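You operate a simulated robot arm through the tools that you are given. There is no shell and no other tool.

Carry out the task below with a simulated robot arm. There is one attempt and no reset: what you move stays moved.

TASK
Stop the truer and empty its dust pan into the waste tub.
Fine: switch off before the dust drawer is drawn; spill nothing; pan back in, drawer shut.

It is judged by the outcome, as a careful person would: the job done as asked, and still so three seconds after it is handed in. It fails if anything else is knocked over, pushed out of place, dropped, spilled or broken.

THE ROBOT
A 6-joint arm with a two-finger parallel gripper, fixed in place. Base frame: the origin is at the foot of the arm, x ahead of it, y to its left, z up. Units: cm, rad, N and s.
With the tool pointing down near the work surface it reaches from about 26 to 68 cm from the base axis. Its first joint turns from -1.152 to 1.152 rad. Payload 2.9 kg.
The tool frame sits at the grasp point between the pads (the TCP): z along the fingers, y along the line on which they close. The tips reach 3 cm beyond it. The gripper opens to 11 cm. The fingers are 2 cm wide and 1 cm thick; the gripper's body (4.8 by 11.2 cm) begins 5.5 cm behind the TCP.
Orientation is told as [roll, pitch, yaw] about the base's x, y, z axes, in that order, counted from this pose: with the fingers straight down and closing along the base's y, the tool's x points along the base's -x, its y along +y and its z along -z.

THE INTERFACE
- The arm moves only by the tool send_rows. Its argument "plan" is a list of rows, each a list of 7 numbers: the closure in counts, from 0 (fully open) to 255 (shut), then the shift along the tool's x, y, z in cm, then the turn, a rotation vector about the tool's x, y, z in rad. In form: [[jaw, x, y, z, wx, wy, wz], ...]. A call has 1 to 20 rows; each row shifts and turns the commanded pose from where the row before left it, along the tool's axes as they then stand. Rows are played at 5 a second. More than 5 cm and 0.15 rad between two rows, or a gripper value outside its range, and nothing of the call is played. A pose out of reach is approached as far as the arm can. The call stops where the force on the tool passes 40 N (or 10 N more than at its start, if that is more) or the arm is blocked; 0.2 s more then pass. Each finger travels about 10.8 cm/s and halts on what it meets, pressing with about 42 N; the grip force reading is that of the motor and also rises with nothing between the fingers. The clock runs only during rows and for 0.2 s after the last one: add rows that do not move to give the fingers time. It gives the time, the measured TCP pose, the force on the tool (base axes), the opening and the grip force at its end, in the units of the frame above (readings bear some noise), with the torque about the TCP (base axes, N m) and any sound that the robot's microphone picked up.
- Cameras (640 x 400 px; columns grow to the right, rows downward): "scene" is fixed at [7.83, 43.06, 139.4]; the picture's right is [-0.74, -0.67, 0.00], its down [-0.32, 0.35, -0.88] and it looks along [0.59, -0.65, -0.47] (base axes); focal length 345 px, centre (320, 200). "wrist" rides on the gripper at [7.2, 1.7, -10.3] in the tool frame; the picture's right is [-0.23, 0.97, 0.00], its down [-0.76, -0.18, -0.62] and it looks along [-0.61, -0.14, 0.78] (tool axes); focal length 222 px, centre (320, 200).
- camera(camera): a new picture of that camera. No time passes.
- measure_at(camera, pixels): for up to 12 pixels [column, row] of the newest picture of that camera ("zoom" is the newest enlarged one), the place [x, y, z] in the base frame of the surface seen there, good to about 0.2 cm. No time passes.
- enlarge(camera, box): a new picture of the part [left, top, right, bottom] of that camera's present view, enlarged. No time passes.
- sign_off(): hands the job in; it is judged then, once.

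Unless the task says otherwise, let go and move clear before handing in.

The tools are called after ">>>" as a command line: name --pt "numbers of a row" for each row, then --argument value for the rest, lists and objects as JSON in quotes. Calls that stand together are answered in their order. send_rows: Moves the arm, as the interface text tells. Its arguments: {"type":"object","properties":{"plan":{"type":"array"}},"required":["plan"]} The other tools are called the same way: camera (camera) takes a picture; measure_at (camera, pixels) gives the place of the surface under pixels of a picture; enlarge (camera, box) takes an enlarged picture of a part of a camera's view; sign_off () hands the job in.

At the start:

```text
time: 0.0
tool_pos: [34.91, 6.7, 118.7]
ee_rot: [-0.002, -0.001, 0.001]
contact_force: [0.2, -0.5, 0.2]
ft_torque: [0.01, 0.01, 0.02]
finger_gap: 11.04
finger_force: 0.1
```

scene: 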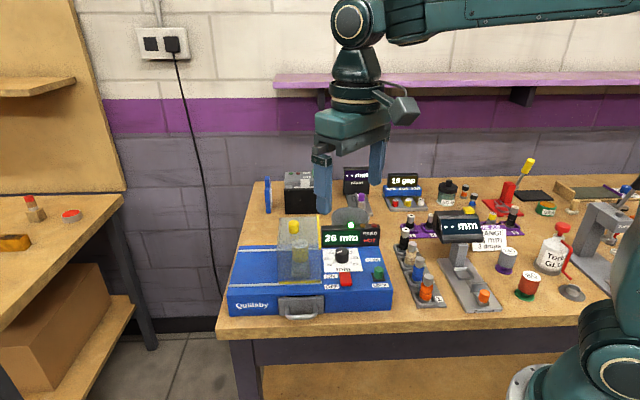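
wrist: 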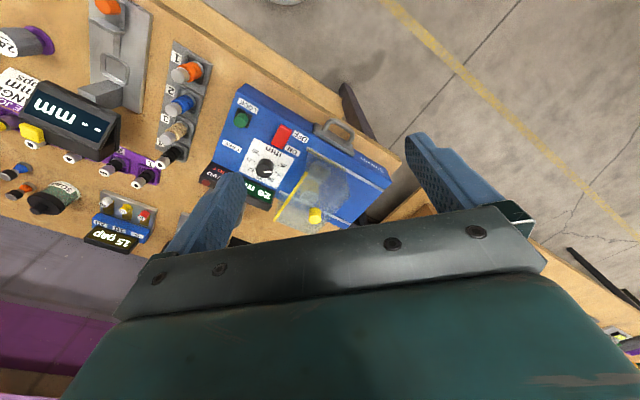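

The scene picture shows a blue machine ("Quillaby") with a red and a green button near (345,280) and (378,273) and a drawer handle at (300,308). I'll enlarge views to read labels and find the waste tub.

>>> enlarge --camera "scene" --box '[210, 200, 410, 325]'

>>> enlarge --camera "wrist" --box '[180, 70, 420, 220]'

>>> enlarge --camera "scene" --box '[240, 150, 440, 275]'

>>> enlarge --camera "scene" --box '[400, 150, 640, 310]'

```text
3.20 times, centred on (310, 262) of scene
```

zoom: 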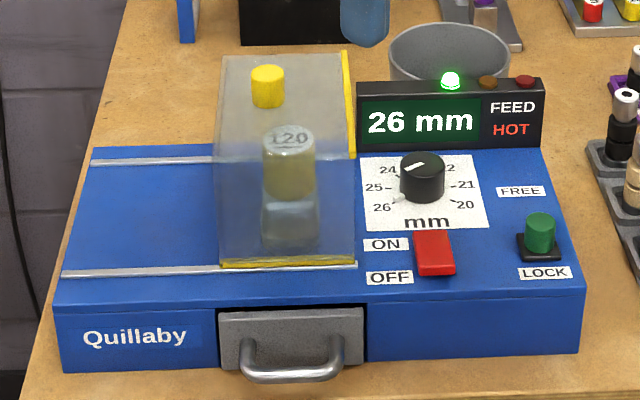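

```text
2.67 times, centred on (300, 145) of wrist
```

zoom: 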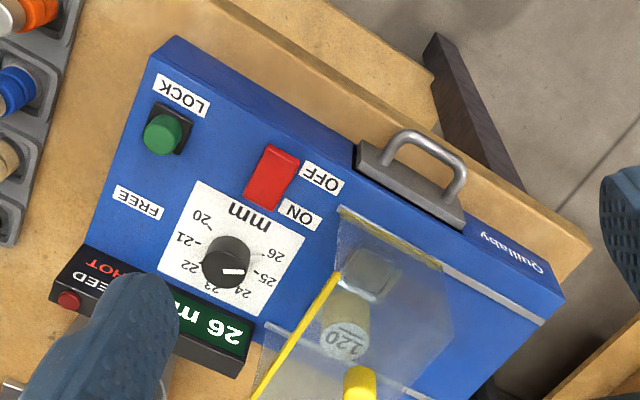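

```text
3.20 times, centred on (340, 212) of scene
```

zoom: 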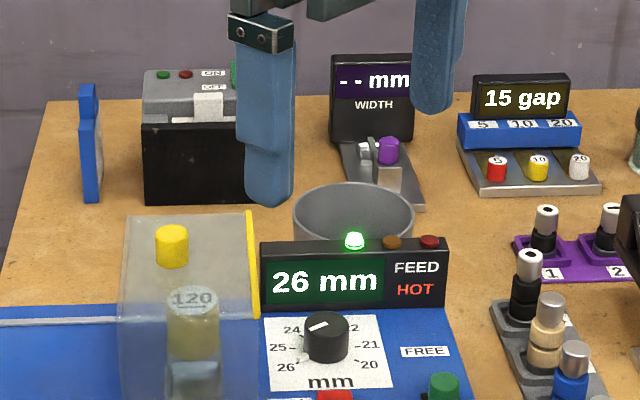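

```text
2.50 times, centred on (520, 230) of scene
```

zoom: 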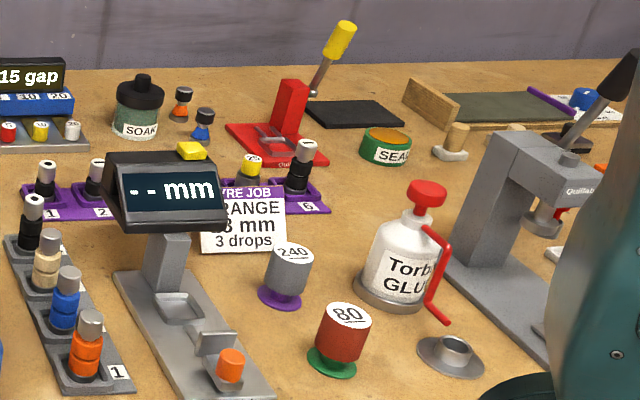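

The truer is running (green lamp, switch at ON/OFF label). I'll measure key points on the truer, the handle, switch, the lock knob, and the grey round tub behind it.

>>> enlarge --camera "scene" --box '[210, 200, 410, 325]'

>>> measure_at --camera "zoom" --pixels '[[62, 308], [580, 288], [545, 150], [95, 150], [222, 312], [362, 310], [240, 375], [340, 375], [290, 378], [290, 325], [62, 370], [575, 352]]'

>>> measure_at --camera "zoom" --pixels '[[435, 238], [435, 255], [437, 270], [540, 220], [540, 240], [525, 255], [385, 244], [388, 278], [520, 191], [545, 273], [422, 160], [425, 195]]'

>>> measure_at --camera "zoom" --pixels '[[268, 72], [268, 95], [220, 60], [345, 55], [220, 260], [350, 262], [390, 50], [450, 24], [508, 50], [450, 45], [400, 60], [290, 135]]'

```text
3.20 times, centred on (310, 262) of scene
```

zoom: 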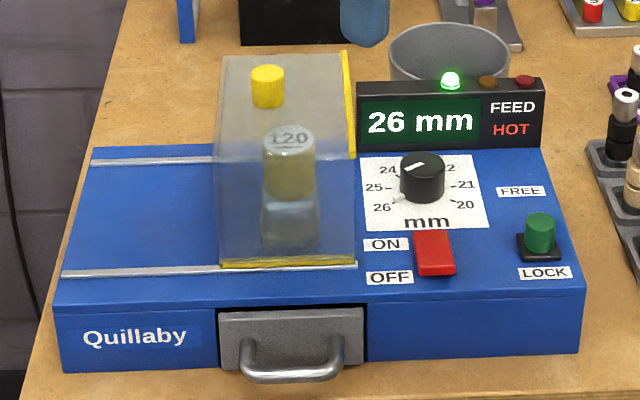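

```text
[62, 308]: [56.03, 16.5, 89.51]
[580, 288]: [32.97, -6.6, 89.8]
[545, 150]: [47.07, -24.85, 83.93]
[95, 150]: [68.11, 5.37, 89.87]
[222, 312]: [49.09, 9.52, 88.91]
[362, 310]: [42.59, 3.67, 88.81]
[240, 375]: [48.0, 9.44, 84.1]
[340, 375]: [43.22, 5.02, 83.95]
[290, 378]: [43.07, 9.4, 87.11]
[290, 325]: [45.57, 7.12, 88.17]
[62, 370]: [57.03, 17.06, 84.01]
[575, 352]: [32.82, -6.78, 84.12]
```

```text
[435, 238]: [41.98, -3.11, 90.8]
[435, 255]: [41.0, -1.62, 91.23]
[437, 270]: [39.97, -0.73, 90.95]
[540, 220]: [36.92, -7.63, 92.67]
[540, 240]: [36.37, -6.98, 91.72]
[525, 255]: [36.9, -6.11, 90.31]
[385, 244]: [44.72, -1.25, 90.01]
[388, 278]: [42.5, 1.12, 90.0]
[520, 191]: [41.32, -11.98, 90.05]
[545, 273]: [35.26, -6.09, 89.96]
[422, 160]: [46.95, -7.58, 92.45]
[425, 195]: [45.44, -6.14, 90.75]
```

```text
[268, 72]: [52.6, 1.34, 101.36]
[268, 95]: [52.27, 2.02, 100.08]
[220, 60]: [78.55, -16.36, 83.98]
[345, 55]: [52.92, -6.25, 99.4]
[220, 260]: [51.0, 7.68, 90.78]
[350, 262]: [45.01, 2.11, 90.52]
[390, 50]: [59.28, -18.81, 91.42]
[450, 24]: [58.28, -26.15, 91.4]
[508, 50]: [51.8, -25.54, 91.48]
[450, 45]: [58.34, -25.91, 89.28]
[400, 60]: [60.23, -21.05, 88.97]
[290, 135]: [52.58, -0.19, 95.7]
```

The truer's front runs diagonally ((56,16.5) to (33,-6.7)), so the drawer pulls toward -x+y; the tub rim is near z 91.5. I'll take tighter close-ups of the handle, switch and lock before moving.

>>> enlarge --camera "scene" --box '[260, 285, 340, 335]'

>>> enlarge --camera "scene" --box '[315, 250, 395, 300]'

>>> enlarge --camera "wrist" --box '[220, 80, 380, 180]'

>>> enlarge --camera "wrist" --box '[0, 0, 240, 250]'

```text
8.00 times, centred on (300, 310) of scene
```

zoom: 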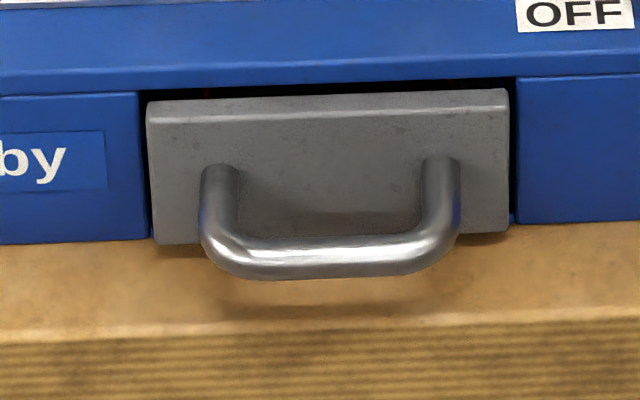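

```text
8.00 times, centred on (355, 275) of scene
```

zoom: 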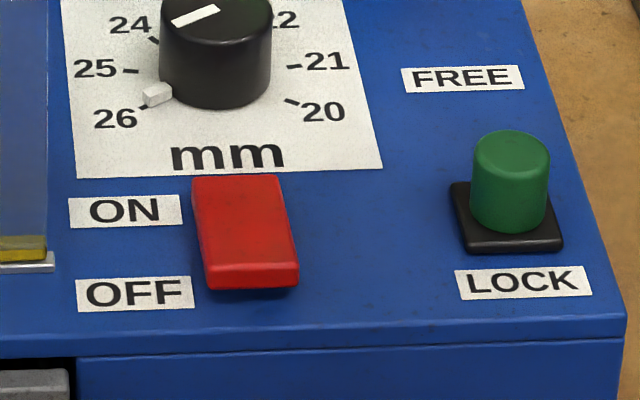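

```text
4.00 times, centred on (300, 130) of wrist
```

zoom: 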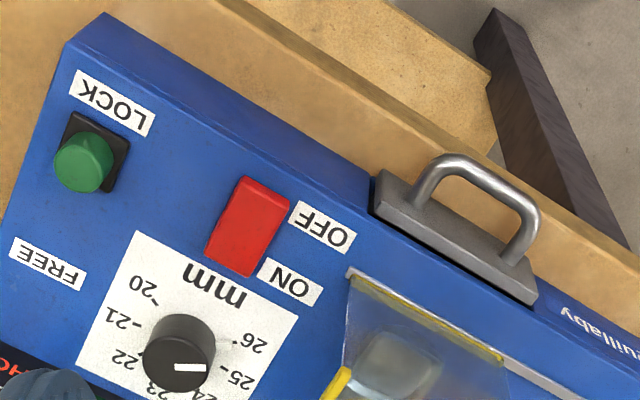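

```text
1.60 times, centred on (120, 125) of wrist
```

zoom: 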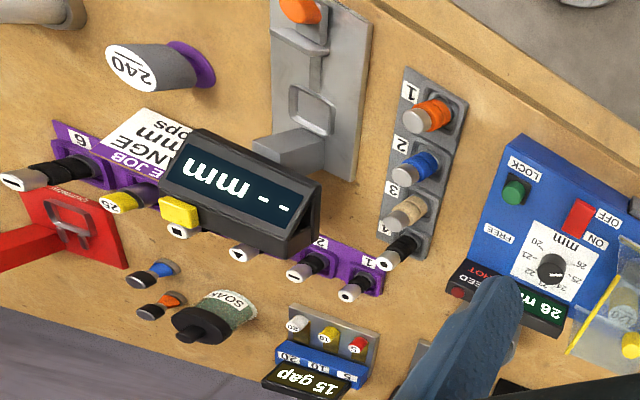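

The rocker's OFF end (near (245,270) in the switch zoom) is proud, so it gets pressed; the drawer handle is a horizontal U sticking out of the grey drawer front. I'll measure the handle and rocker precisely.

>>> measure_at --camera "zoom" --pixels '[[580, 205], [597, 222], [560, 240]]'

>>> enlarge --camera "scene" --box '[260, 285, 340, 335]'

>>> measure_at --camera "zoom" --pixels '[[220, 175], [440, 165], [225, 245], [330, 255], [430, 245], [330, 275], [155, 240], [505, 228], [150, 105], [505, 95], [330, 320], [330, 110]]'

>>> enlarge --camera "scene" --box '[315, 250, 395, 300]'

>>> measure_at --camera "zoom" --pixels '[[200, 182], [270, 182], [212, 262], [295, 262], [250, 255], [240, 220], [255, 275], [235, 190], [490, 145], [525, 145], [510, 140], [460, 190]]'

>>> enlarge --camera "wrist" --box '[220, 80, 380, 180]'

>>> measure_at --camera "zoom" --pixels '[[470, 165], [430, 180], [525, 235], [410, 200], [510, 265], [378, 195], [532, 295], [460, 240], [545, 150], [265, 190], [250, 215], [228, 260]]'

```text
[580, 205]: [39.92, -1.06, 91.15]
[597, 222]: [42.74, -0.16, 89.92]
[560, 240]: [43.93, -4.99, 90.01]
```

```text
8.00 times, centred on (300, 310) of scene
```

zoom: 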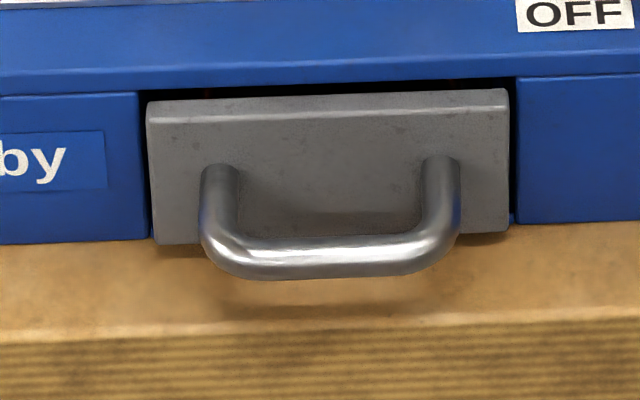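

```text
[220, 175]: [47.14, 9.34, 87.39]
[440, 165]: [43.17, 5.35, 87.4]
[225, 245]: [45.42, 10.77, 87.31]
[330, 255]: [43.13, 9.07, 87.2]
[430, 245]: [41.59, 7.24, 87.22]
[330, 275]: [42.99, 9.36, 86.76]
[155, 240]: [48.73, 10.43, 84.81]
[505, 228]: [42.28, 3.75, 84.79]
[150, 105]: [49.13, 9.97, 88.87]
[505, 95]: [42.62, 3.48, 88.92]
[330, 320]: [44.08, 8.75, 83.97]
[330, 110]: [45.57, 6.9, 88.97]
```

```text
8.00 times, centred on (355, 275) of scene
```

zoom: 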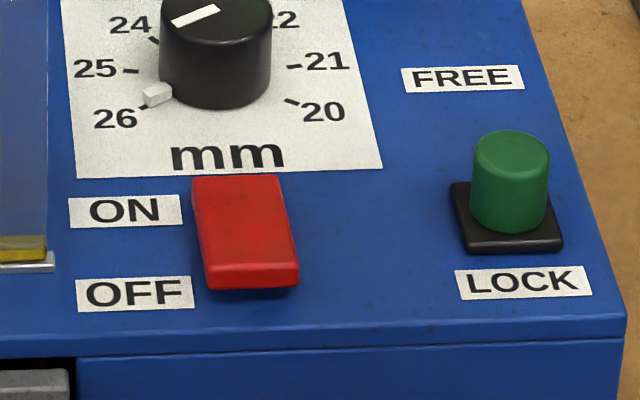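

```text
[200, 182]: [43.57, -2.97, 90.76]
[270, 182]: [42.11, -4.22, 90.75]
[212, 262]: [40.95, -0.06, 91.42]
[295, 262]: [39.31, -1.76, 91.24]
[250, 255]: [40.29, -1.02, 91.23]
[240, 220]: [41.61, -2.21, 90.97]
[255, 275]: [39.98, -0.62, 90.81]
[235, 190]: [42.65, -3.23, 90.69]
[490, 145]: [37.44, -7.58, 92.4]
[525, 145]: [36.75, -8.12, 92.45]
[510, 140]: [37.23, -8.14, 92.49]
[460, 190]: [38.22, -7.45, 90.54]
```

```text
4.00 times, centred on (300, 130) of wrist
```

zoom: 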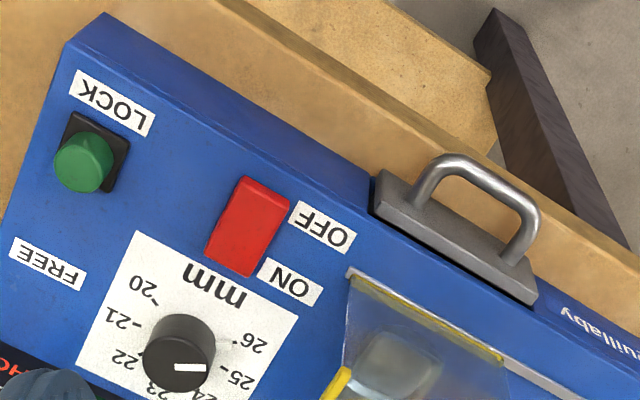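

```text
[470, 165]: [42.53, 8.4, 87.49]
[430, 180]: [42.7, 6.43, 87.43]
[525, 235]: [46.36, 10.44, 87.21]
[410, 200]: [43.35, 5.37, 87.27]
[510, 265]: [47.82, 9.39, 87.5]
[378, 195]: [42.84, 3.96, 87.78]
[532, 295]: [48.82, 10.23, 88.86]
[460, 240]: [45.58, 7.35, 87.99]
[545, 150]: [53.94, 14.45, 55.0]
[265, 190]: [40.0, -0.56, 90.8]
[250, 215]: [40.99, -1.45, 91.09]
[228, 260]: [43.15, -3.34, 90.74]
```

The rocker runs from ON end (42.8,-3.6) to its proud OFF end (40.1,-0.9, z≈91.3). I'll close the fingers, move above the OFF end and yaw 45° so the gripper lines up with the truer.

>>> send_rows --pt "255 -0.85 -1.24 3.3 0 0 0" --pt "255 -0.85 -1.24 3.3 0 0 0" --pt "255 -0.85 -1.24 3.3 0 0 0" --pt "255 -0.85 -1.24 3.3 0 0 0" --pt "255 -0.85 -1.24 3.3 0 0 0" --pt "255 -0.85 -1.24 3.3 0 0 0" --pt "255 0 0 0 0 0 -0.131" --pt "255 0 0 0 0 0 -0.131" --pt "255 0 0 0 0 0 -0.131" --pt "255 0 0 0 0 0 -0.131" --pt "255 0 0 0 0 0 -0.131" --pt "255 0 0 0 0 0 -0.13" --pt "255 0 0 0 0 0 0"

```text
time: 2.8
tool_pos: [39.97, -0.67, 99.08]
ee_rot: [0.001, -0.001, 0.787]
contact_force: [0.2, 0.4, -0.4]
ft_torque: [0.0, 0.02, 0.03]
finger_gap: 0.01
finger_force: 37.8
```

>>> camera --camera "scene"

>>> camera --camera "wrist"

```text
taken
```

scene: 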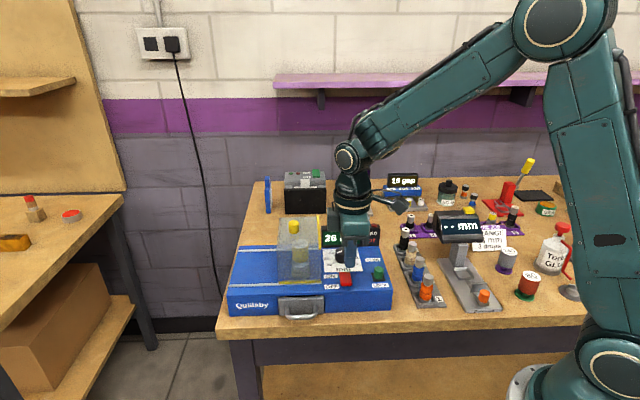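

```text
taken
```

wrist: 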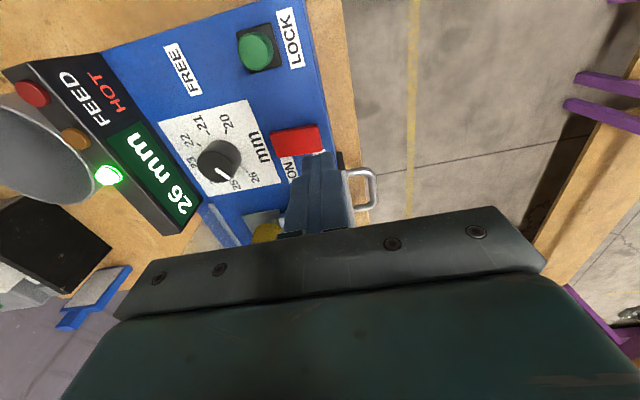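

The closed fingers are over the red rocker in both views ((346,270) scene, (310,165) wrist). I'll check the fingertip alignment closely before pressing.

>>> enlarge --camera "scene" --box '[300, 230, 400, 300]'

>>> enlarge --camera "wrist" --box '[240, 100, 380, 220]'

```text
5.71 times, centred on (350, 265) of scene
```

zoom: 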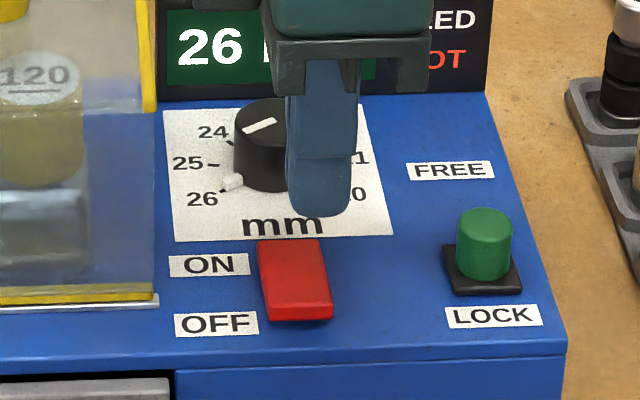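

```text
3.33 times, centred on (310, 160) of wrist
```

zoom: 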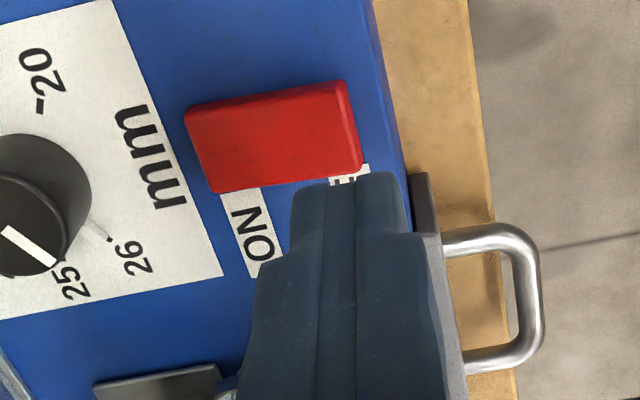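

The fingertip projects straight down onto the rocker's OFF end, clear of the knob. I'll lower to just above it, then press in small steps.

>>> send_rows --pt "255 0 0 1.5 0 0 0" --pt "255 0 0 1.5 0 0 0" --pt "255 0 0 1.0 0 0 0" --pt "255 0 0 0.4 0 0 0" --pt "255 0 0 0.2 0 0 0" --pt "255 0 0 0.2 0 0 0" --pt "255 0 0 0.2 0 0 0" --pt "255 0 0 0 0 0 0"

>>> enlarge --camera "scene" --box '[300, 220, 400, 300]'

```text
time: 4.6
tool_pos: [40.06, -0.78, 93.97]
ee_rot: [0.0, 0.001, 0.785]
contact_force: [-0.8, 0.0, 0.6]
ft_torque: [-0.01, 0.01, -0.01]
finger_gap: 0.02
finger_force: 37.9
```

```text
5.00 times, centred on (350, 260) of scene
```

zoom: 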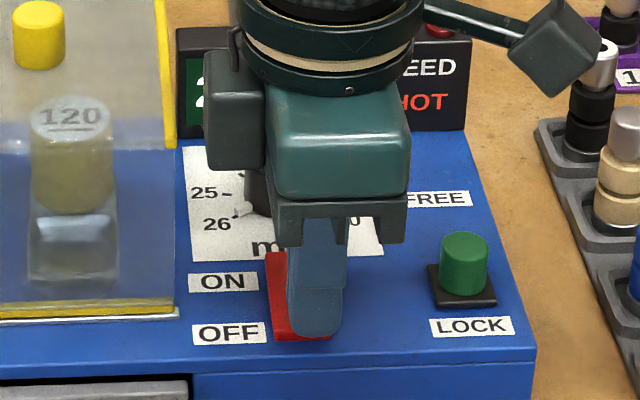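

The tip is at z≈91.0 with little force, right on the OFF end. I'll press a little further in small steps.

>>> send_rows --pt "255 0 0 0.15 0 0 0" --pt "255 0 0 0.15 0 0 0" --pt "255 0 0 0.1 0 0 0" --pt "255 0 0 0 0 0 0"

>>> enlarge --camera "scene" --box '[300, 220, 400, 300]'

>>> camera --camera "wrist"

```text
time: 5.4
tool_pos: [40.03, -0.8, 93.94]
ee_rot: [-0.002, -0.002, 0.786]
contact_force: [-6.1, -1.0, 10.9]
ft_torque: [-0.1, 0.1, -0.09]
finger_gap: 0.0
finger_force: 37.4
stopped in row 3: the force on the tool passed its limit at 45 N (the readings are from after the stop); the commanded pose is now the measured one
```

```text
5.00 times, centred on (350, 260) of scene
```

zoom: 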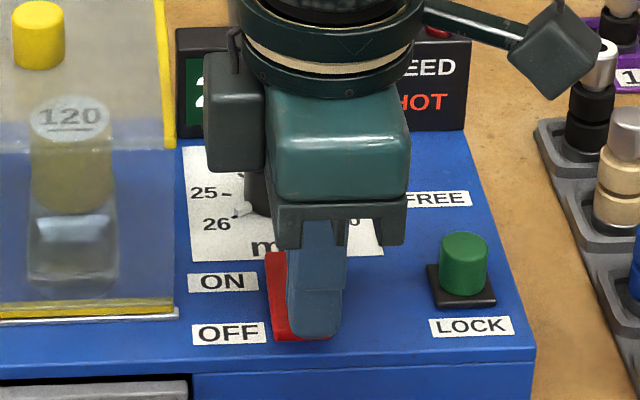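

```text
taken
```

wrist: 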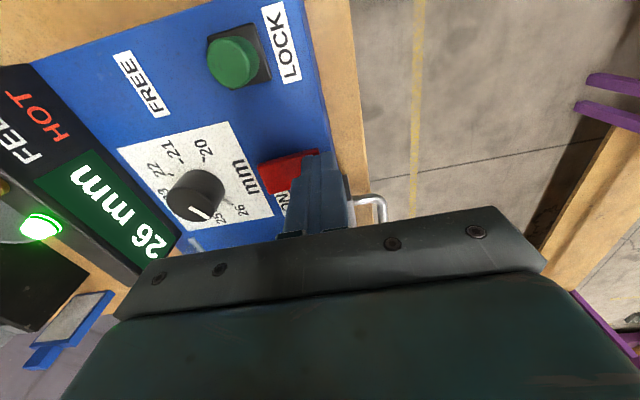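

The press met a hard stop at z≈93.94 and the display still shows "26 mm" with the lamp green ((40,228) wrist). I'll lift off and look at the rocker.

>>> send_rows --pt "255 0 0 -1.0 0 0 0" --pt "255 0 0 -3 0 0 0" --pt "255 0 0 -3 0 0 0" --pt "255 0 0 0 0 0 0"

>>> enlarge --camera "scene" --box '[315, 240, 395, 300]'

>>> measure_at --camera "zoom" --pixels '[[210, 240], [275, 240], [225, 315], [295, 315], [255, 300], [250, 270]]'

>>> camera --camera "wrist"

```text
time: 6.4
tool_pos: [39.85, -0.59, 100.86]
ee_rot: [0.0, -0.002, 0.786]
contact_force: [-0.8, 0.8, -0.6]
ft_torque: [0.0, -0.01, -0.03]
finger_gap: 0.01
finger_force: 38.4
```

```text
6.67 times, centred on (355, 270) of scene
```

zoom: 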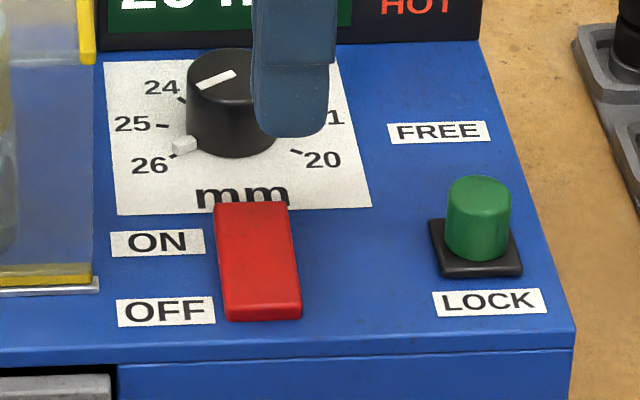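

```text
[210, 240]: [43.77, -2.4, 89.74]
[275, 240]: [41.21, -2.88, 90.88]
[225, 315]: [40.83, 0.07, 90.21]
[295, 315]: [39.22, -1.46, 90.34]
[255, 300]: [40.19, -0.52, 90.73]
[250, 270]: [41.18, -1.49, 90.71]
```

```text
taken
```

wrist: 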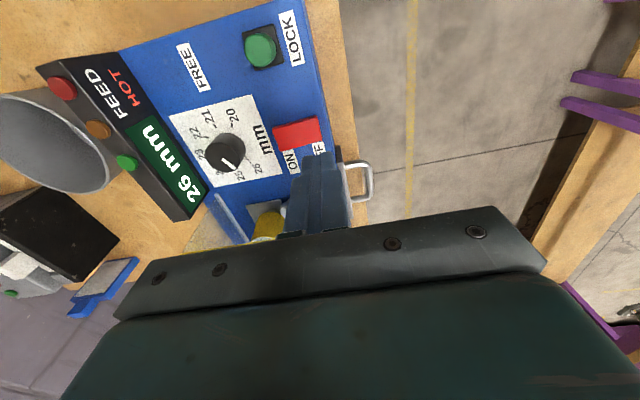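

The rocker now sits the other way (OFF end at 90.7, low), and the lamp at (127,163) in the wrist view looks dull rather than glowing. I'll enlarge to confirm.

>>> enlarge --camera "wrist" --box '[30, 50, 350, 250]'

>>> enlarge --camera "scene" --box '[260, 200, 400, 290]'

```text
2.00 times, centred on (190, 150) of wrist
```

zoom: 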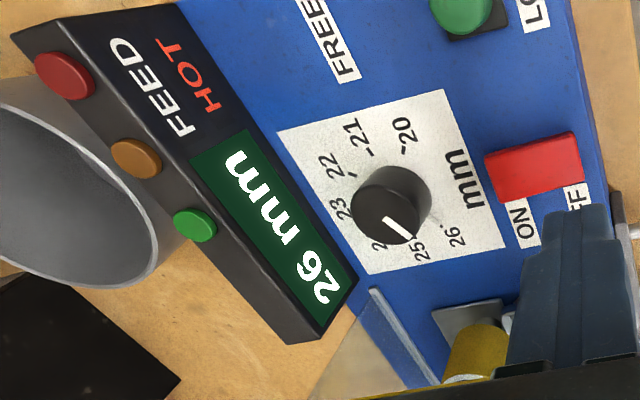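

```text
4.44 times, centred on (330, 245) of scene
```

zoom: 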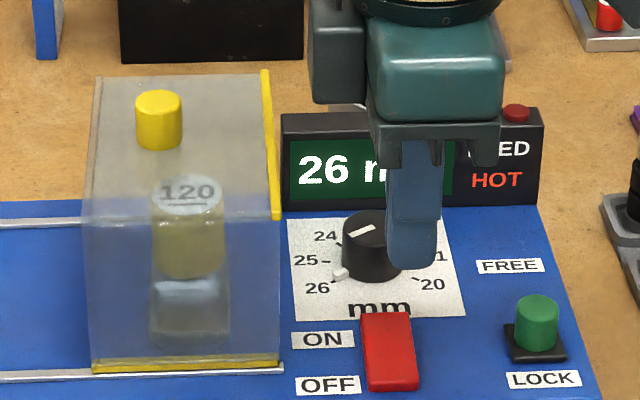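

The running lamp is out and the rocker is at OFF, so the truer is stopped. Next I'll move out in front of the drawer, open the fingers partly, and yaw so the fingers close across the handle's two posts.

>>> send_rows --pt "255 -2.25 3.6 -0.8 0 0 0" --pt "200 -2.25 3.6 -0.8 0 0 0" --pt "120 -2.25 3.6 -0.8 0 0 0" --pt "40 -2.25 3.6 -0.8 0 0 0" --pt "40 0 0 0 0 0 -0.1428" --pt "40 0 0 0 0 0 -0.1428" --pt "40 0 0 0 0 0 -0.1428" --pt "40 0 0 0 0 0 -0.1428" --pt "40 0 0 0 0 0 -0.1428" --pt "40 0 0 0 0 0 -0.1428" --pt "40 0 0 0 0 0 -0.1428" --pt "40 0 0 0 0 0 -0.1428" --pt "40 0 0 0 0 0 -0.1428" --pt "40 0 0 0 0 0 -0.1428" --pt "40 0 0 0 0 0 -0.1428" --pt "40 0 0 0 0 0 0"

>>> camera --camera "wrist"

>>> camera --camera "scene"

```text
time: 9.8
tool_pos: [36.25, 15.71, 103.83]
ee_rot: [0.0, 0.002, 2.357]
contact_force: [0.0, 0.6, 0.2]
ft_torque: [0.01, -0.02, 0.02]
finger_gap: 9.25
finger_force: 0.0
```

```text
taken
```

wrist: 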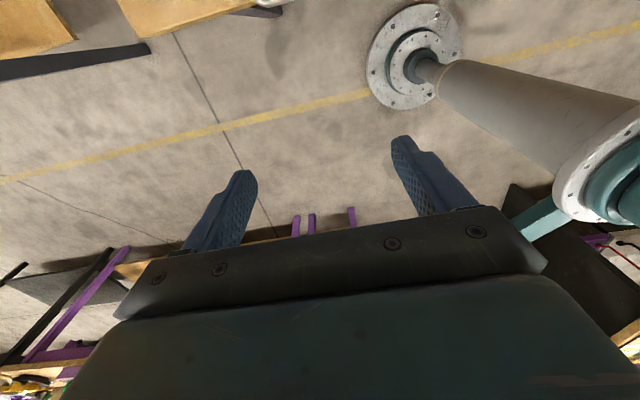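

```text
taken
```

scene: 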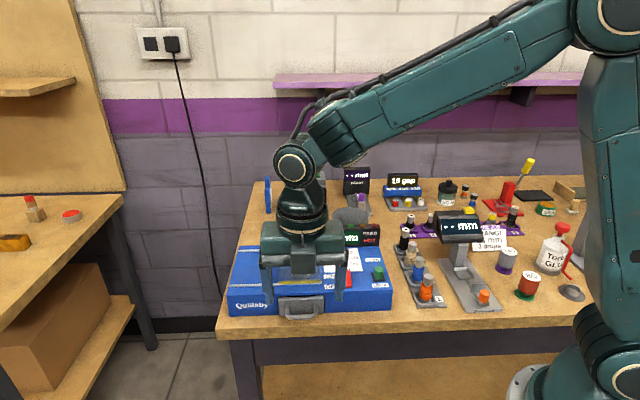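

Yaw is done; now tilt the tool about its y so the fingers point toward the truer front. First 45° and check.

>>> send_rows --pt "40 0 0 0 0 0.131 0" --pt "40 0 0 0 0 0.131 0" --pt "40 0 0 0 0 0.131 0" --pt "40 0 0 0 0 0.131 0" --pt "40 0 0 0 0 0.131 0" --pt "40 0 0 0 0 0.13 0" --pt "40 0 0 0 0 0 0"

>>> camera --camera "wrist"

>>> camera --camera "scene"

```text
time: 11.4
tool_pos: [36.19, 15.64, 103.9]
ee_rot: [-0.005, 0.789, 2.355]
contact_force: [0.0, 0.6, 0.9]
ft_torque: [0.01, -0.02, 0.0]
finger_gap: 9.26
finger_force: 0.2
```

```text
taken
```

wrist: 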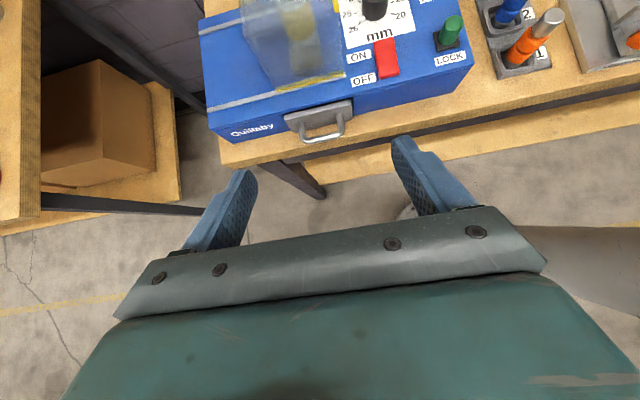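

```text
taken
```

scene: 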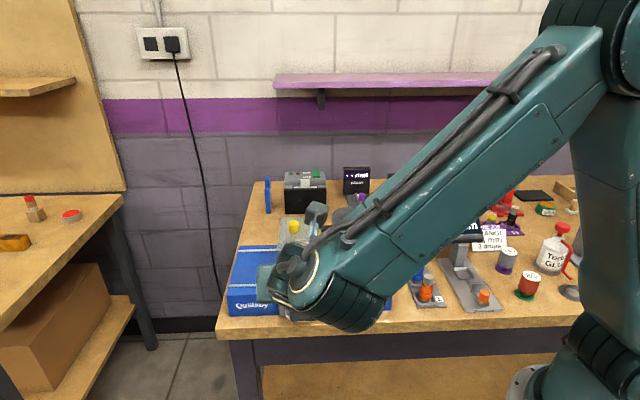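

Good view of the drawer from the wrist now (handle around (325,130)). I'll refine the handle geometry from this view.

>>> enlarge --camera "wrist" --box '[265, 80, 377, 150]'

>>> measure_at --camera "zoom" --pixels '[[120, 155], [500, 130], [240, 330], [440, 310], [340, 325], [225, 260], [440, 230], [225, 290], [445, 270], [330, 270], [330, 355], [330, 200]]'

```text
5.71 times, centred on (321, 115) of wrist
```

zoom: 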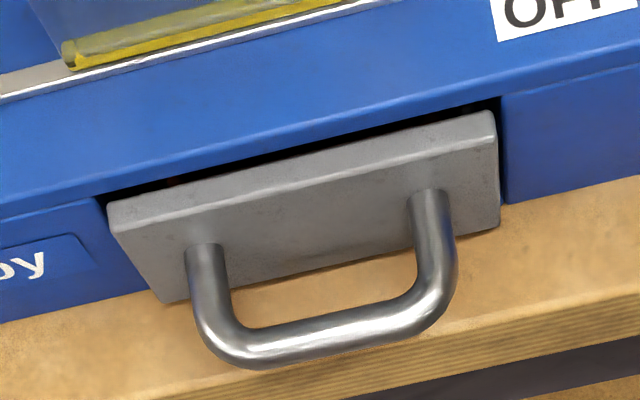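

```text
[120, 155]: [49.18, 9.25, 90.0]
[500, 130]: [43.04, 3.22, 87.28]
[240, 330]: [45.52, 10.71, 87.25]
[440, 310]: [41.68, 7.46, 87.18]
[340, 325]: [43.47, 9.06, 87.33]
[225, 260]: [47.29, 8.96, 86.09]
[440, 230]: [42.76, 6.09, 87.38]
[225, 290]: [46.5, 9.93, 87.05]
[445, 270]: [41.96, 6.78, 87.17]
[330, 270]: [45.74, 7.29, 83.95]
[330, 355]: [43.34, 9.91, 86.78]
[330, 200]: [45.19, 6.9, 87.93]
```

Handle posts are at u≈34.4 and 39.9 along the front (centre (43.3,9.2)), z≈86.9. I'll approach along the 45° tool axis with the open fingers straddling the handle, stopping 2 cm short.

>>> send_rows --pt "40 -1.055 -0.125 2.42 0 0 0" --pt "40 -1.055 -0.125 2.42 0 0 0" --pt "40 -1.055 -0.125 2.42 0 0 0" --pt "40 -1.055 -0.125 2.42 0 0 0" --pt "40 0 0 2 0 0 0" --pt "40 0 0 2 0 0 0" --pt "40 0 0 2 0 0 0" --pt "40 0 0 0 0 0 0"

>>> camera --camera "wrist"

>>> camera --camera "scene"

```text
time: 13.2
tool_pos: [42.44, 10.4, 89.82]
ee_rot: [-0.004, 0.787, 2.354]
contact_force: [0.4, 0.1, 0.9]
ft_torque: [0.01, -0.02, -0.01]
finger_gap: 9.3
finger_force: 0.1
```

```text
taken
```

wrist: 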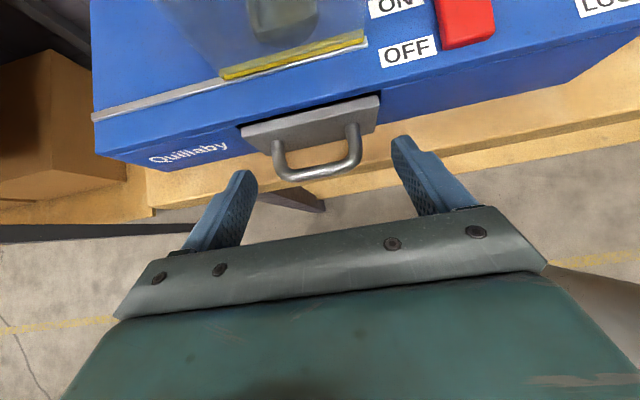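

```text
taken
```

scene: 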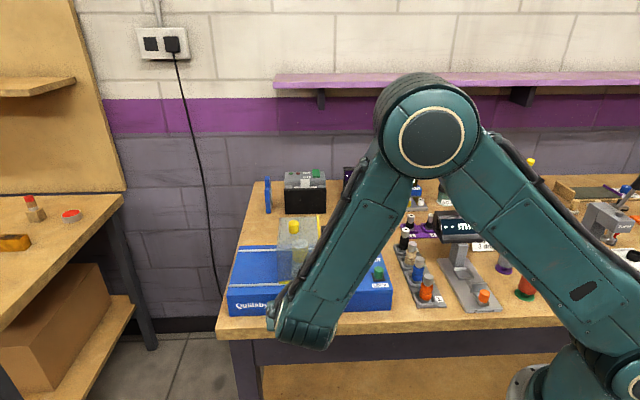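

Fingers straddle the handle evenly ((240,200) and (410,170)). I'll go the last ~2 cm, then close gently on the posts.

>>> send_rows --pt "40 0 0.15 1 0 0 0" --pt "40 0 0.05 0.9 0 0 0" --pt "40 0 0 0 0 0 0"

>>> camera --camera "wrist"

>>> enlarge --camera "wrist" --box '[200, 80, 460, 240]'

```text
time: 14.0
tool_pos: [43.21, 9.22, 88.62]
ee_rot: [-0.003, 0.788, 2.353]
contact_force: [-0.7, 0.1, 0.6]
ft_torque: [-0.01, 0.0, -0.01]
finger_gap: 9.27
finger_force: 0.0
```

```text
taken
```

wrist: 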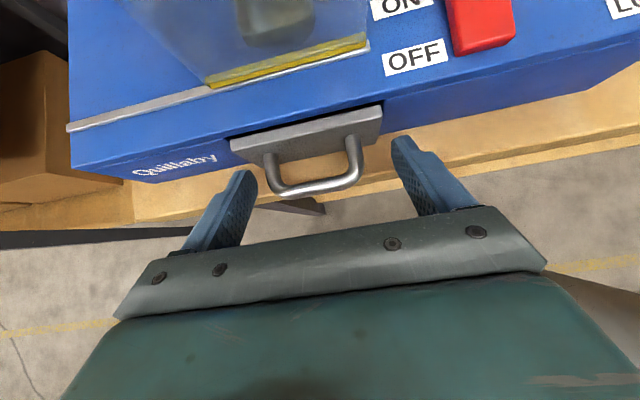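

```text
2.46 times, centred on (330, 160) of wrist
```

zoom: 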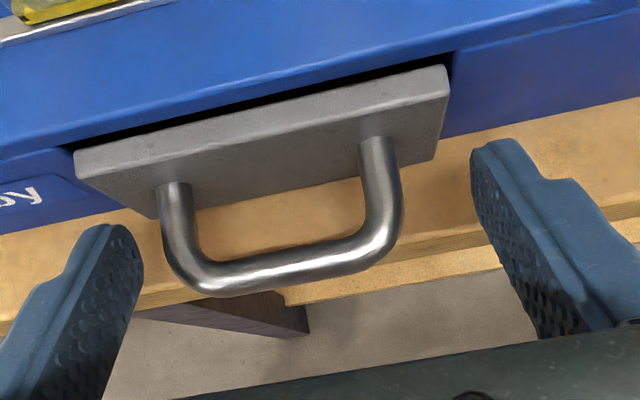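

Fingers flank both posts with tips near the drawer front. I'll drop 0.2 cm and close on the posts.

>>> send_rows --pt "40 -0.14 -0.06 0.14 0 0 0" --pt "90 0 0 0 0 0 0" --pt "140 0 0 0 0 0 0" --pt "255 0 0 0 0 0 0" --pt "255 0 0 0 0 0 0" --pt "255 0 0 0 0 0 0"

>>> enlarge --camera "wrist" --box '[200, 80, 460, 240]'

```text
time: 15.4
tool_pos: [43.46, 9.49, 88.39]
ee_rot: [-0.011, 0.786, 2.353]
contact_force: [17.7, 20.2, -6.4]
ft_torque: [0.69, 0.12, 0.95]
finger_gap: 6.48
finger_force: 45.0
```

```text
2.46 times, centred on (330, 160) of wrist
```

zoom: 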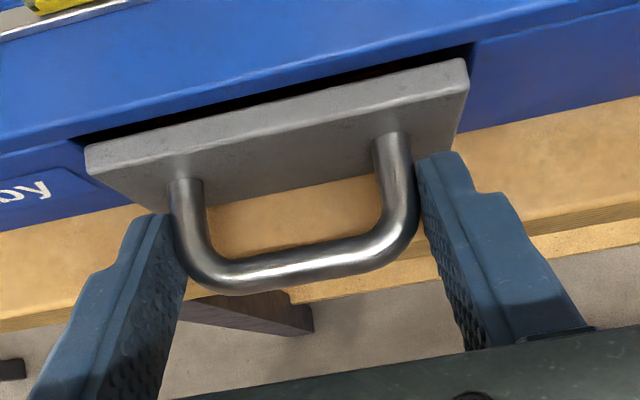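

The grip is on (gap 6.48), but there is a ~27 N sideways load along +u, so the handle sits slightly further left than commanded. I'll shift a few mm that way to relax it.

>>> send_rows --pt "255 0 -0.15 0 0 0 0" --pt "255 0 -0.15 0 0 0 0" --pt "255 0 0 0 0 0 0"

```text
time: 16.2
tool_pos: [43.56, 9.54, 88.38]
ee_rot: [-0.005, 0.789, 2.352]
contact_force: [10.4, 10.8, 0.4]
ft_torque: [0.74, -0.22, 0.86]
finger_gap: 6.46
finger_force: 44.8
```

>>> send_rows --pt "255 0 -0.15 0 0 0 0" --pt "255 0 -0.12 0 0 0 0" --pt "255 0 0 0 0 0 0"

```text
time: 17.0
tool_pos: [43.44, 9.6, 88.45]
ee_rot: [0.004, 0.79, 2.357]
contact_force: [-7.8, 4.2, 9.8]
ft_torque: [-0.26, -0.54, 0.51]
finger_gap: 6.46
finger_force: 44.7
```

Loads are now small. I'll pull the drawer out gently along its normal, a centimetre first, watching the force.

>>> send_rows --pt "255 -0.212 0 -0.212 0 0 0" --pt "255 -0.212 0 -0.212 0 0 0" --pt "255 -0.212 0 -0.212 0 0 0" --pt "255 0 0 0 0 0 0"

>>> enlarge --camera "wrist" --box '[200, 80, 460, 240]'

```text
time: 18.0
tool_pos: [42.88, 10.07, 88.5]
ee_rot: [0.002, 0.788, 2.351]
contact_force: [-9.2, -9.4, 14.4]
ft_torque: [-0.76, 0.02, 0.16]
finger_gap: 6.48
finger_force: 45.3
```

```text
2.46 times, centred on (330, 160) of wrist
```

zoom: 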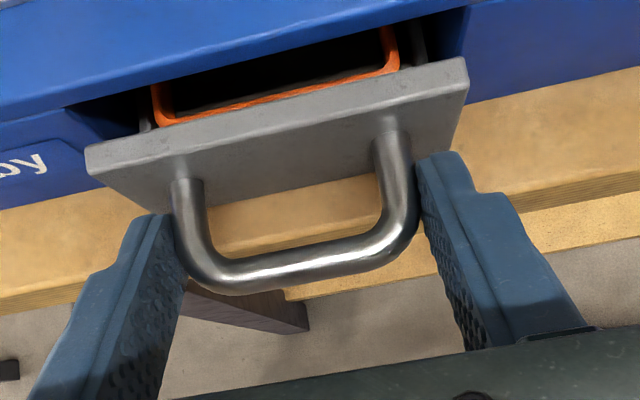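

The drawer slides and an orange pan sits inside it, so the pan lifts out of the drawer. I'll relax the side/vertical load a bit and keep pulling, checking for a stop.

>>> send_rows --pt "255 0.1 0.15 -0.1 0 0 0" --pt "255 -0.35 0 -0.35 0 0 0" --pt "255 -0.35 0 -0.35 0 0 0" --pt "255 -0.35 0 -0.35 0 0 0" --pt "255 -0.35 0 -0.35 0 0 0" --pt "255 -0.35 0 -0.35 0 0 0" --pt "255 -0.35 0 -0.35 0 0 0" --pt "255 0 0 0 0 0 0"

>>> camera --camera "wrist"

```text
time: 19.8
tool_pos: [40.65, 12.4, 88.36]
ee_rot: [-0.002, 0.788, 2.354]
contact_force: [-8.2, -7.6, 1.2]
ft_torque: [0.06, 0.62, 0.14]
finger_gap: 6.51
finger_force: 44.1
```

```text
taken
```

wrist: 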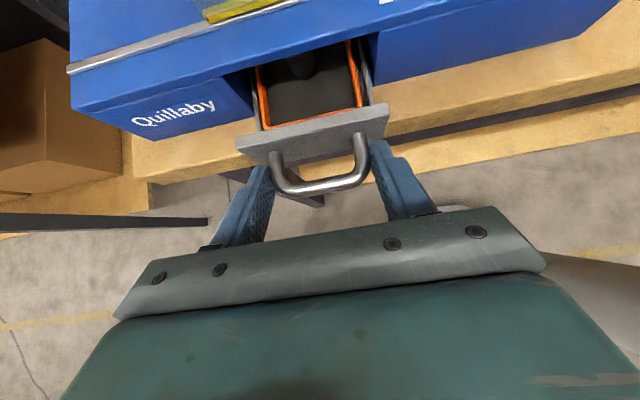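

Drawer is about 4 cm open; the pan with dark dust is visible at (310,95). I'll keep pulling steadily.

>>> send_rows --pt "255 0 0.15 0 0 0 0" --pt "255 -0.35 0 -0.35 0 0 0" --pt "255 -0.35 0 -0.35 0 0 0" --pt "255 -0.35 0 -0.35 0 0 0" --pt "255 -0.35 0 -0.35 0 0 0" --pt "255 -0.35 0 -0.35 0 0 0" --pt "255 -0.35 0 -0.35 0 0 0" --pt "255 0 0 0 0 0 0"

>>> camera --camera "wrist"

```text
time: 21.6
tool_pos: [38.51, 14.44, 88.38]
ee_rot: [-0.001, 0.787, 2.354]
contact_force: [-1.5, -1.1, -11.4]
ft_torque: [0.06, -0.65, -0.09]
finger_gap: 6.46
finger_force: 44.7
```

```text
taken
```

wrist: 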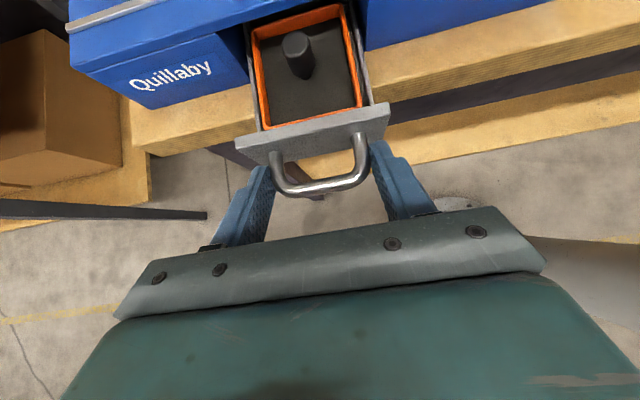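

A dark cylindrical grip post stands in the middle of the orange pan ((297,55)). I'll look closer to see how much of the pan is exposed before pulling more.

>>> enlarge --camera "wrist" --box '[210, 0, 402, 130]'

>>> measure_at --camera "zoom" --pixels '[[140, 90], [440, 25], [180, 420], [510, 335], [295, 130], [300, 200], [350, 290], [230, 350], [130, 60], [470, 15], [540, 330], [150, 430]]'

>>> camera --camera "scene"

```text
3.08 times, centred on (306, 65) of wrist
```

zoom: 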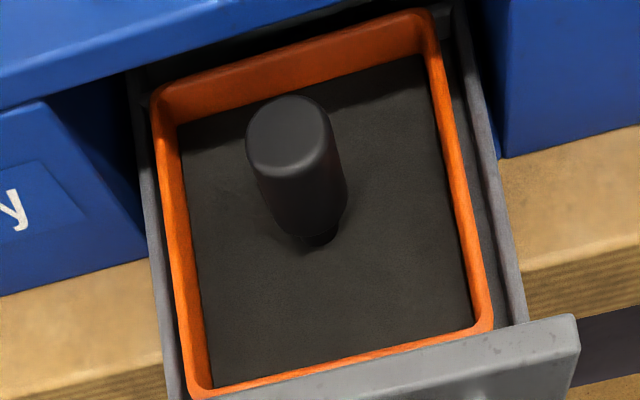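

```text
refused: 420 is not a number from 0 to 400
```

```text
taken
```

scene: 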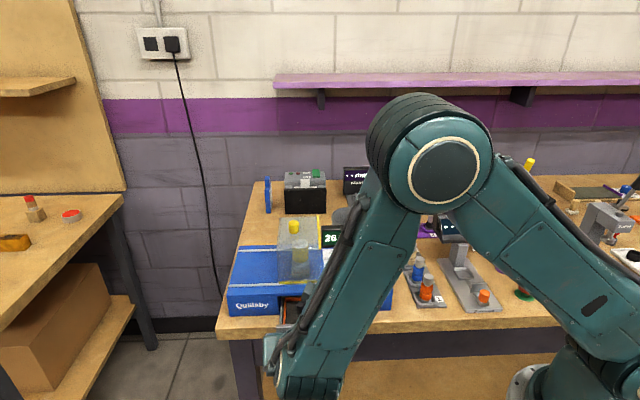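

>>> measure_at --camera "zoom" --pixels '[[158, 92], [432, 15], [190, 385], [485, 322], [290, 140], [270, 105], [325, 225], [400, 290], [230, 350], [350, 80], [300, 75], [465, 200]]'

```text
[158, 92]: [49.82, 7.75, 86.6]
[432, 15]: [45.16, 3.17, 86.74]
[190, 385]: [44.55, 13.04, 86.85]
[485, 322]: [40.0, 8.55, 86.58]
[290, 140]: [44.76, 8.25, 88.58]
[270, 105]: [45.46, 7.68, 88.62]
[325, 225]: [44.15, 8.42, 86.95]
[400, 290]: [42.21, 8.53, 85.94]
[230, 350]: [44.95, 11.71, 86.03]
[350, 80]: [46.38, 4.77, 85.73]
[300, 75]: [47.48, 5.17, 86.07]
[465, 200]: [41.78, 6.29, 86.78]
```

The pan (7.5 × 6.5 cm, rim z≈86.7) still reaches n≈-29.7, about 1.8 cm under the truer's front edge. I'll pull further in small steps, watching for the stop.

>>> send_rows --pt "255 -0.07 0 0.07 0 0 0" --pt "255 -0.25 0 -0.25 0 0 0" --pt "255 -0.25 0 -0.25 0 0 0" --pt "255 -0.25 0 -0.25 0 0 0" --pt "255 -0.25 0 -0.25 0 0 0" --pt "255 0 0 0 0 0 0"

>>> camera --camera "wrist"

>>> enlarge --camera "wrist" --box '[210, 0, 402, 120]'

```text
time: 23.0
tool_pos: [37.64, 15.27, 88.41]
ee_rot: [-0.007, 0.789, 2.352]
contact_force: [1.5, 1.5, 7.1]
ft_torque: [-0.45, -0.89, 0.72]
finger_gap: 6.48
finger_force: 45.0
```

```text
taken
```

wrist: 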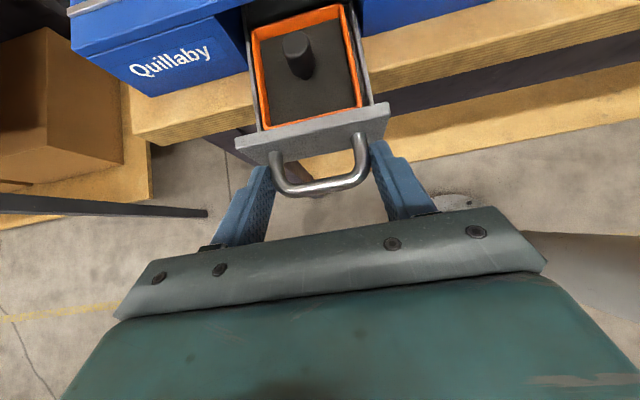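

```text
3.33 times, centred on (306, 60) of wrist
```

zoom: 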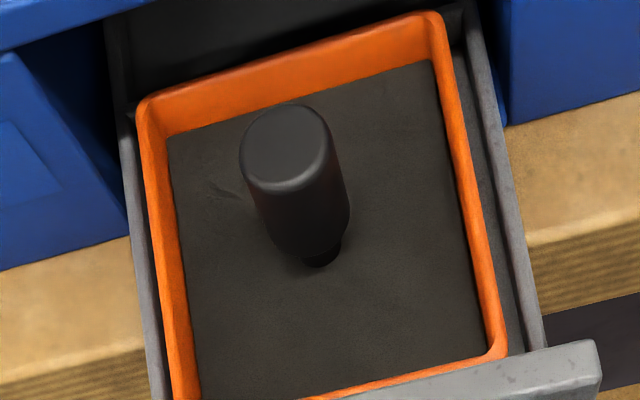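

The drawer's walls extend beyond the pan at the back, so there's more drawer inside. I'll pull about 2 cm more in small steps.

>>> send_rows --pt "255 -0.25 0 -0.25 0 0 0" --pt "255 -0.25 0 -0.25 0 0 0" --pt "255 -0.25 0 -0.25 0 0 0" --pt "255 -0.25 0 -0.25 0 0 0" --pt "255 -0.25 0 -0.25 0 0 0" --pt "255 -0.25 0 -0.25 0 0 0" --pt "255 0 0 0 0 0 0"

>>> camera --camera "wrist"

>>> enlarge --camera "wrist" --box '[210, 0, 402, 120]'

>>> measure_at --camera "zoom" --pixels '[[145, 105], [432, 20], [180, 390], [500, 345], [290, 150], [265, 115], [320, 250], [410, 300], [240, 350], [60, 60], [350, 90], [470, 200]]'

```text
time: 24.6
tool_pos: [36.17, 16.75, 88.43]
ee_rot: [-0.007, 0.789, 2.35]
contact_force: [8.3, 10.3, 23.5]
ft_torque: [0.18, -0.27, 0.59]
finger_gap: 6.48
finger_force: 45.0
```

```text
taken
```

wrist: 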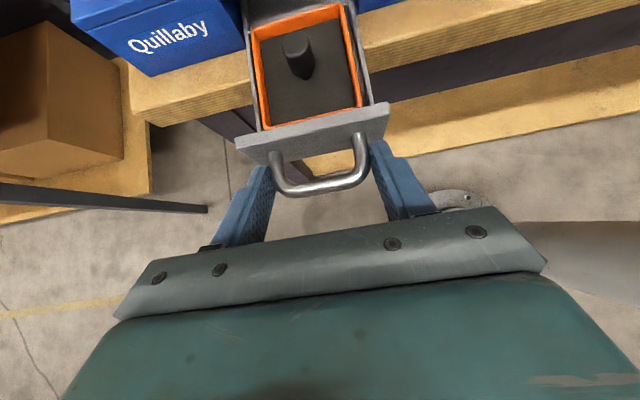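

```text
3.33 times, centred on (306, 60) of wrist
```

zoom: 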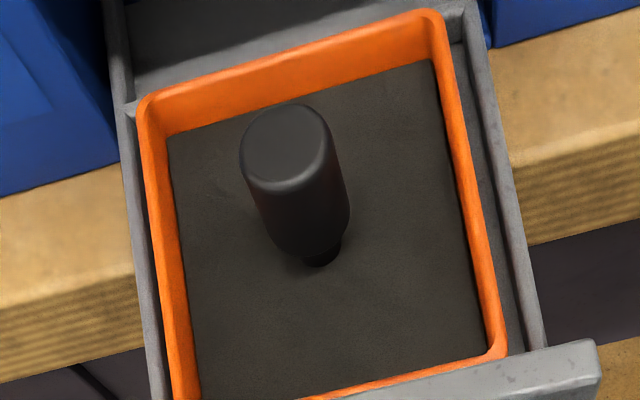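

```text
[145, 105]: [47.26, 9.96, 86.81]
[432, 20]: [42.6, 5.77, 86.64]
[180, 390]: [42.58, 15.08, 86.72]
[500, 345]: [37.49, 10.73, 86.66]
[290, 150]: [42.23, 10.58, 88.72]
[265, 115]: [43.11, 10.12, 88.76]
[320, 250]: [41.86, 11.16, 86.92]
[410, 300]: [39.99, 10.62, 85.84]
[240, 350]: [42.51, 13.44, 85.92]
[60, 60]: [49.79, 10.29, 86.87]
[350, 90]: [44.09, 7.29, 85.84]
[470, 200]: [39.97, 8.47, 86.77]
```

The pan's rear (n≈-26.2) is now 1.7 cm clear of the truer's front, and its grip knob is centred near (42.4,10.5), top z 88.7. I'll relax the load, release the handle and back away along the tool axis.

>>> send_rows --pt "255 0.1 -0.12 -0.1 0 0 0" --pt "255 0.07 0 -0.07 0 0 0" --pt "160 0 0 0 0 0 0" --pt "60 0 0 0 0 0 0" --pt "40 0 0 0 0 0 0" --pt "40 0 0 -1 0 0 0" --pt "40 0 0 -2 0 0 0" --pt "40 0 0 -3 0 0 0" --pt "40 0 0 -2 0 0 0" --pt "40 0 0 0 0 0 0"

>>> camera --camera "wrist"

```text
time: 26.8
tool_pos: [32.02, 20.78, 94.26]
ee_rot: [-0.001, 0.787, 2.354]
contact_force: [-0.5, -0.1, 0.3]
ft_torque: [0.0, 0.0, 0.02]
finger_gap: 9.28
finger_force: 0.1
```

```text
taken
```

wrist: 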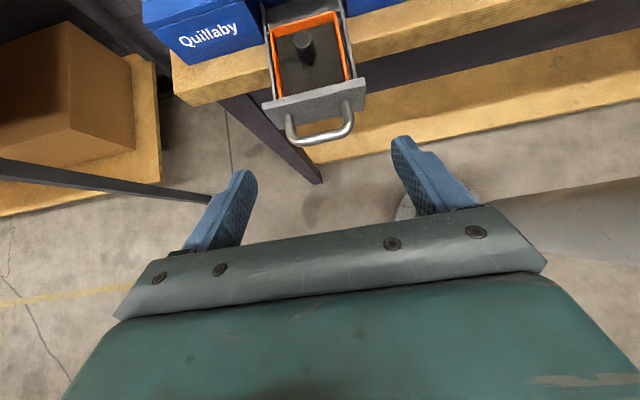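

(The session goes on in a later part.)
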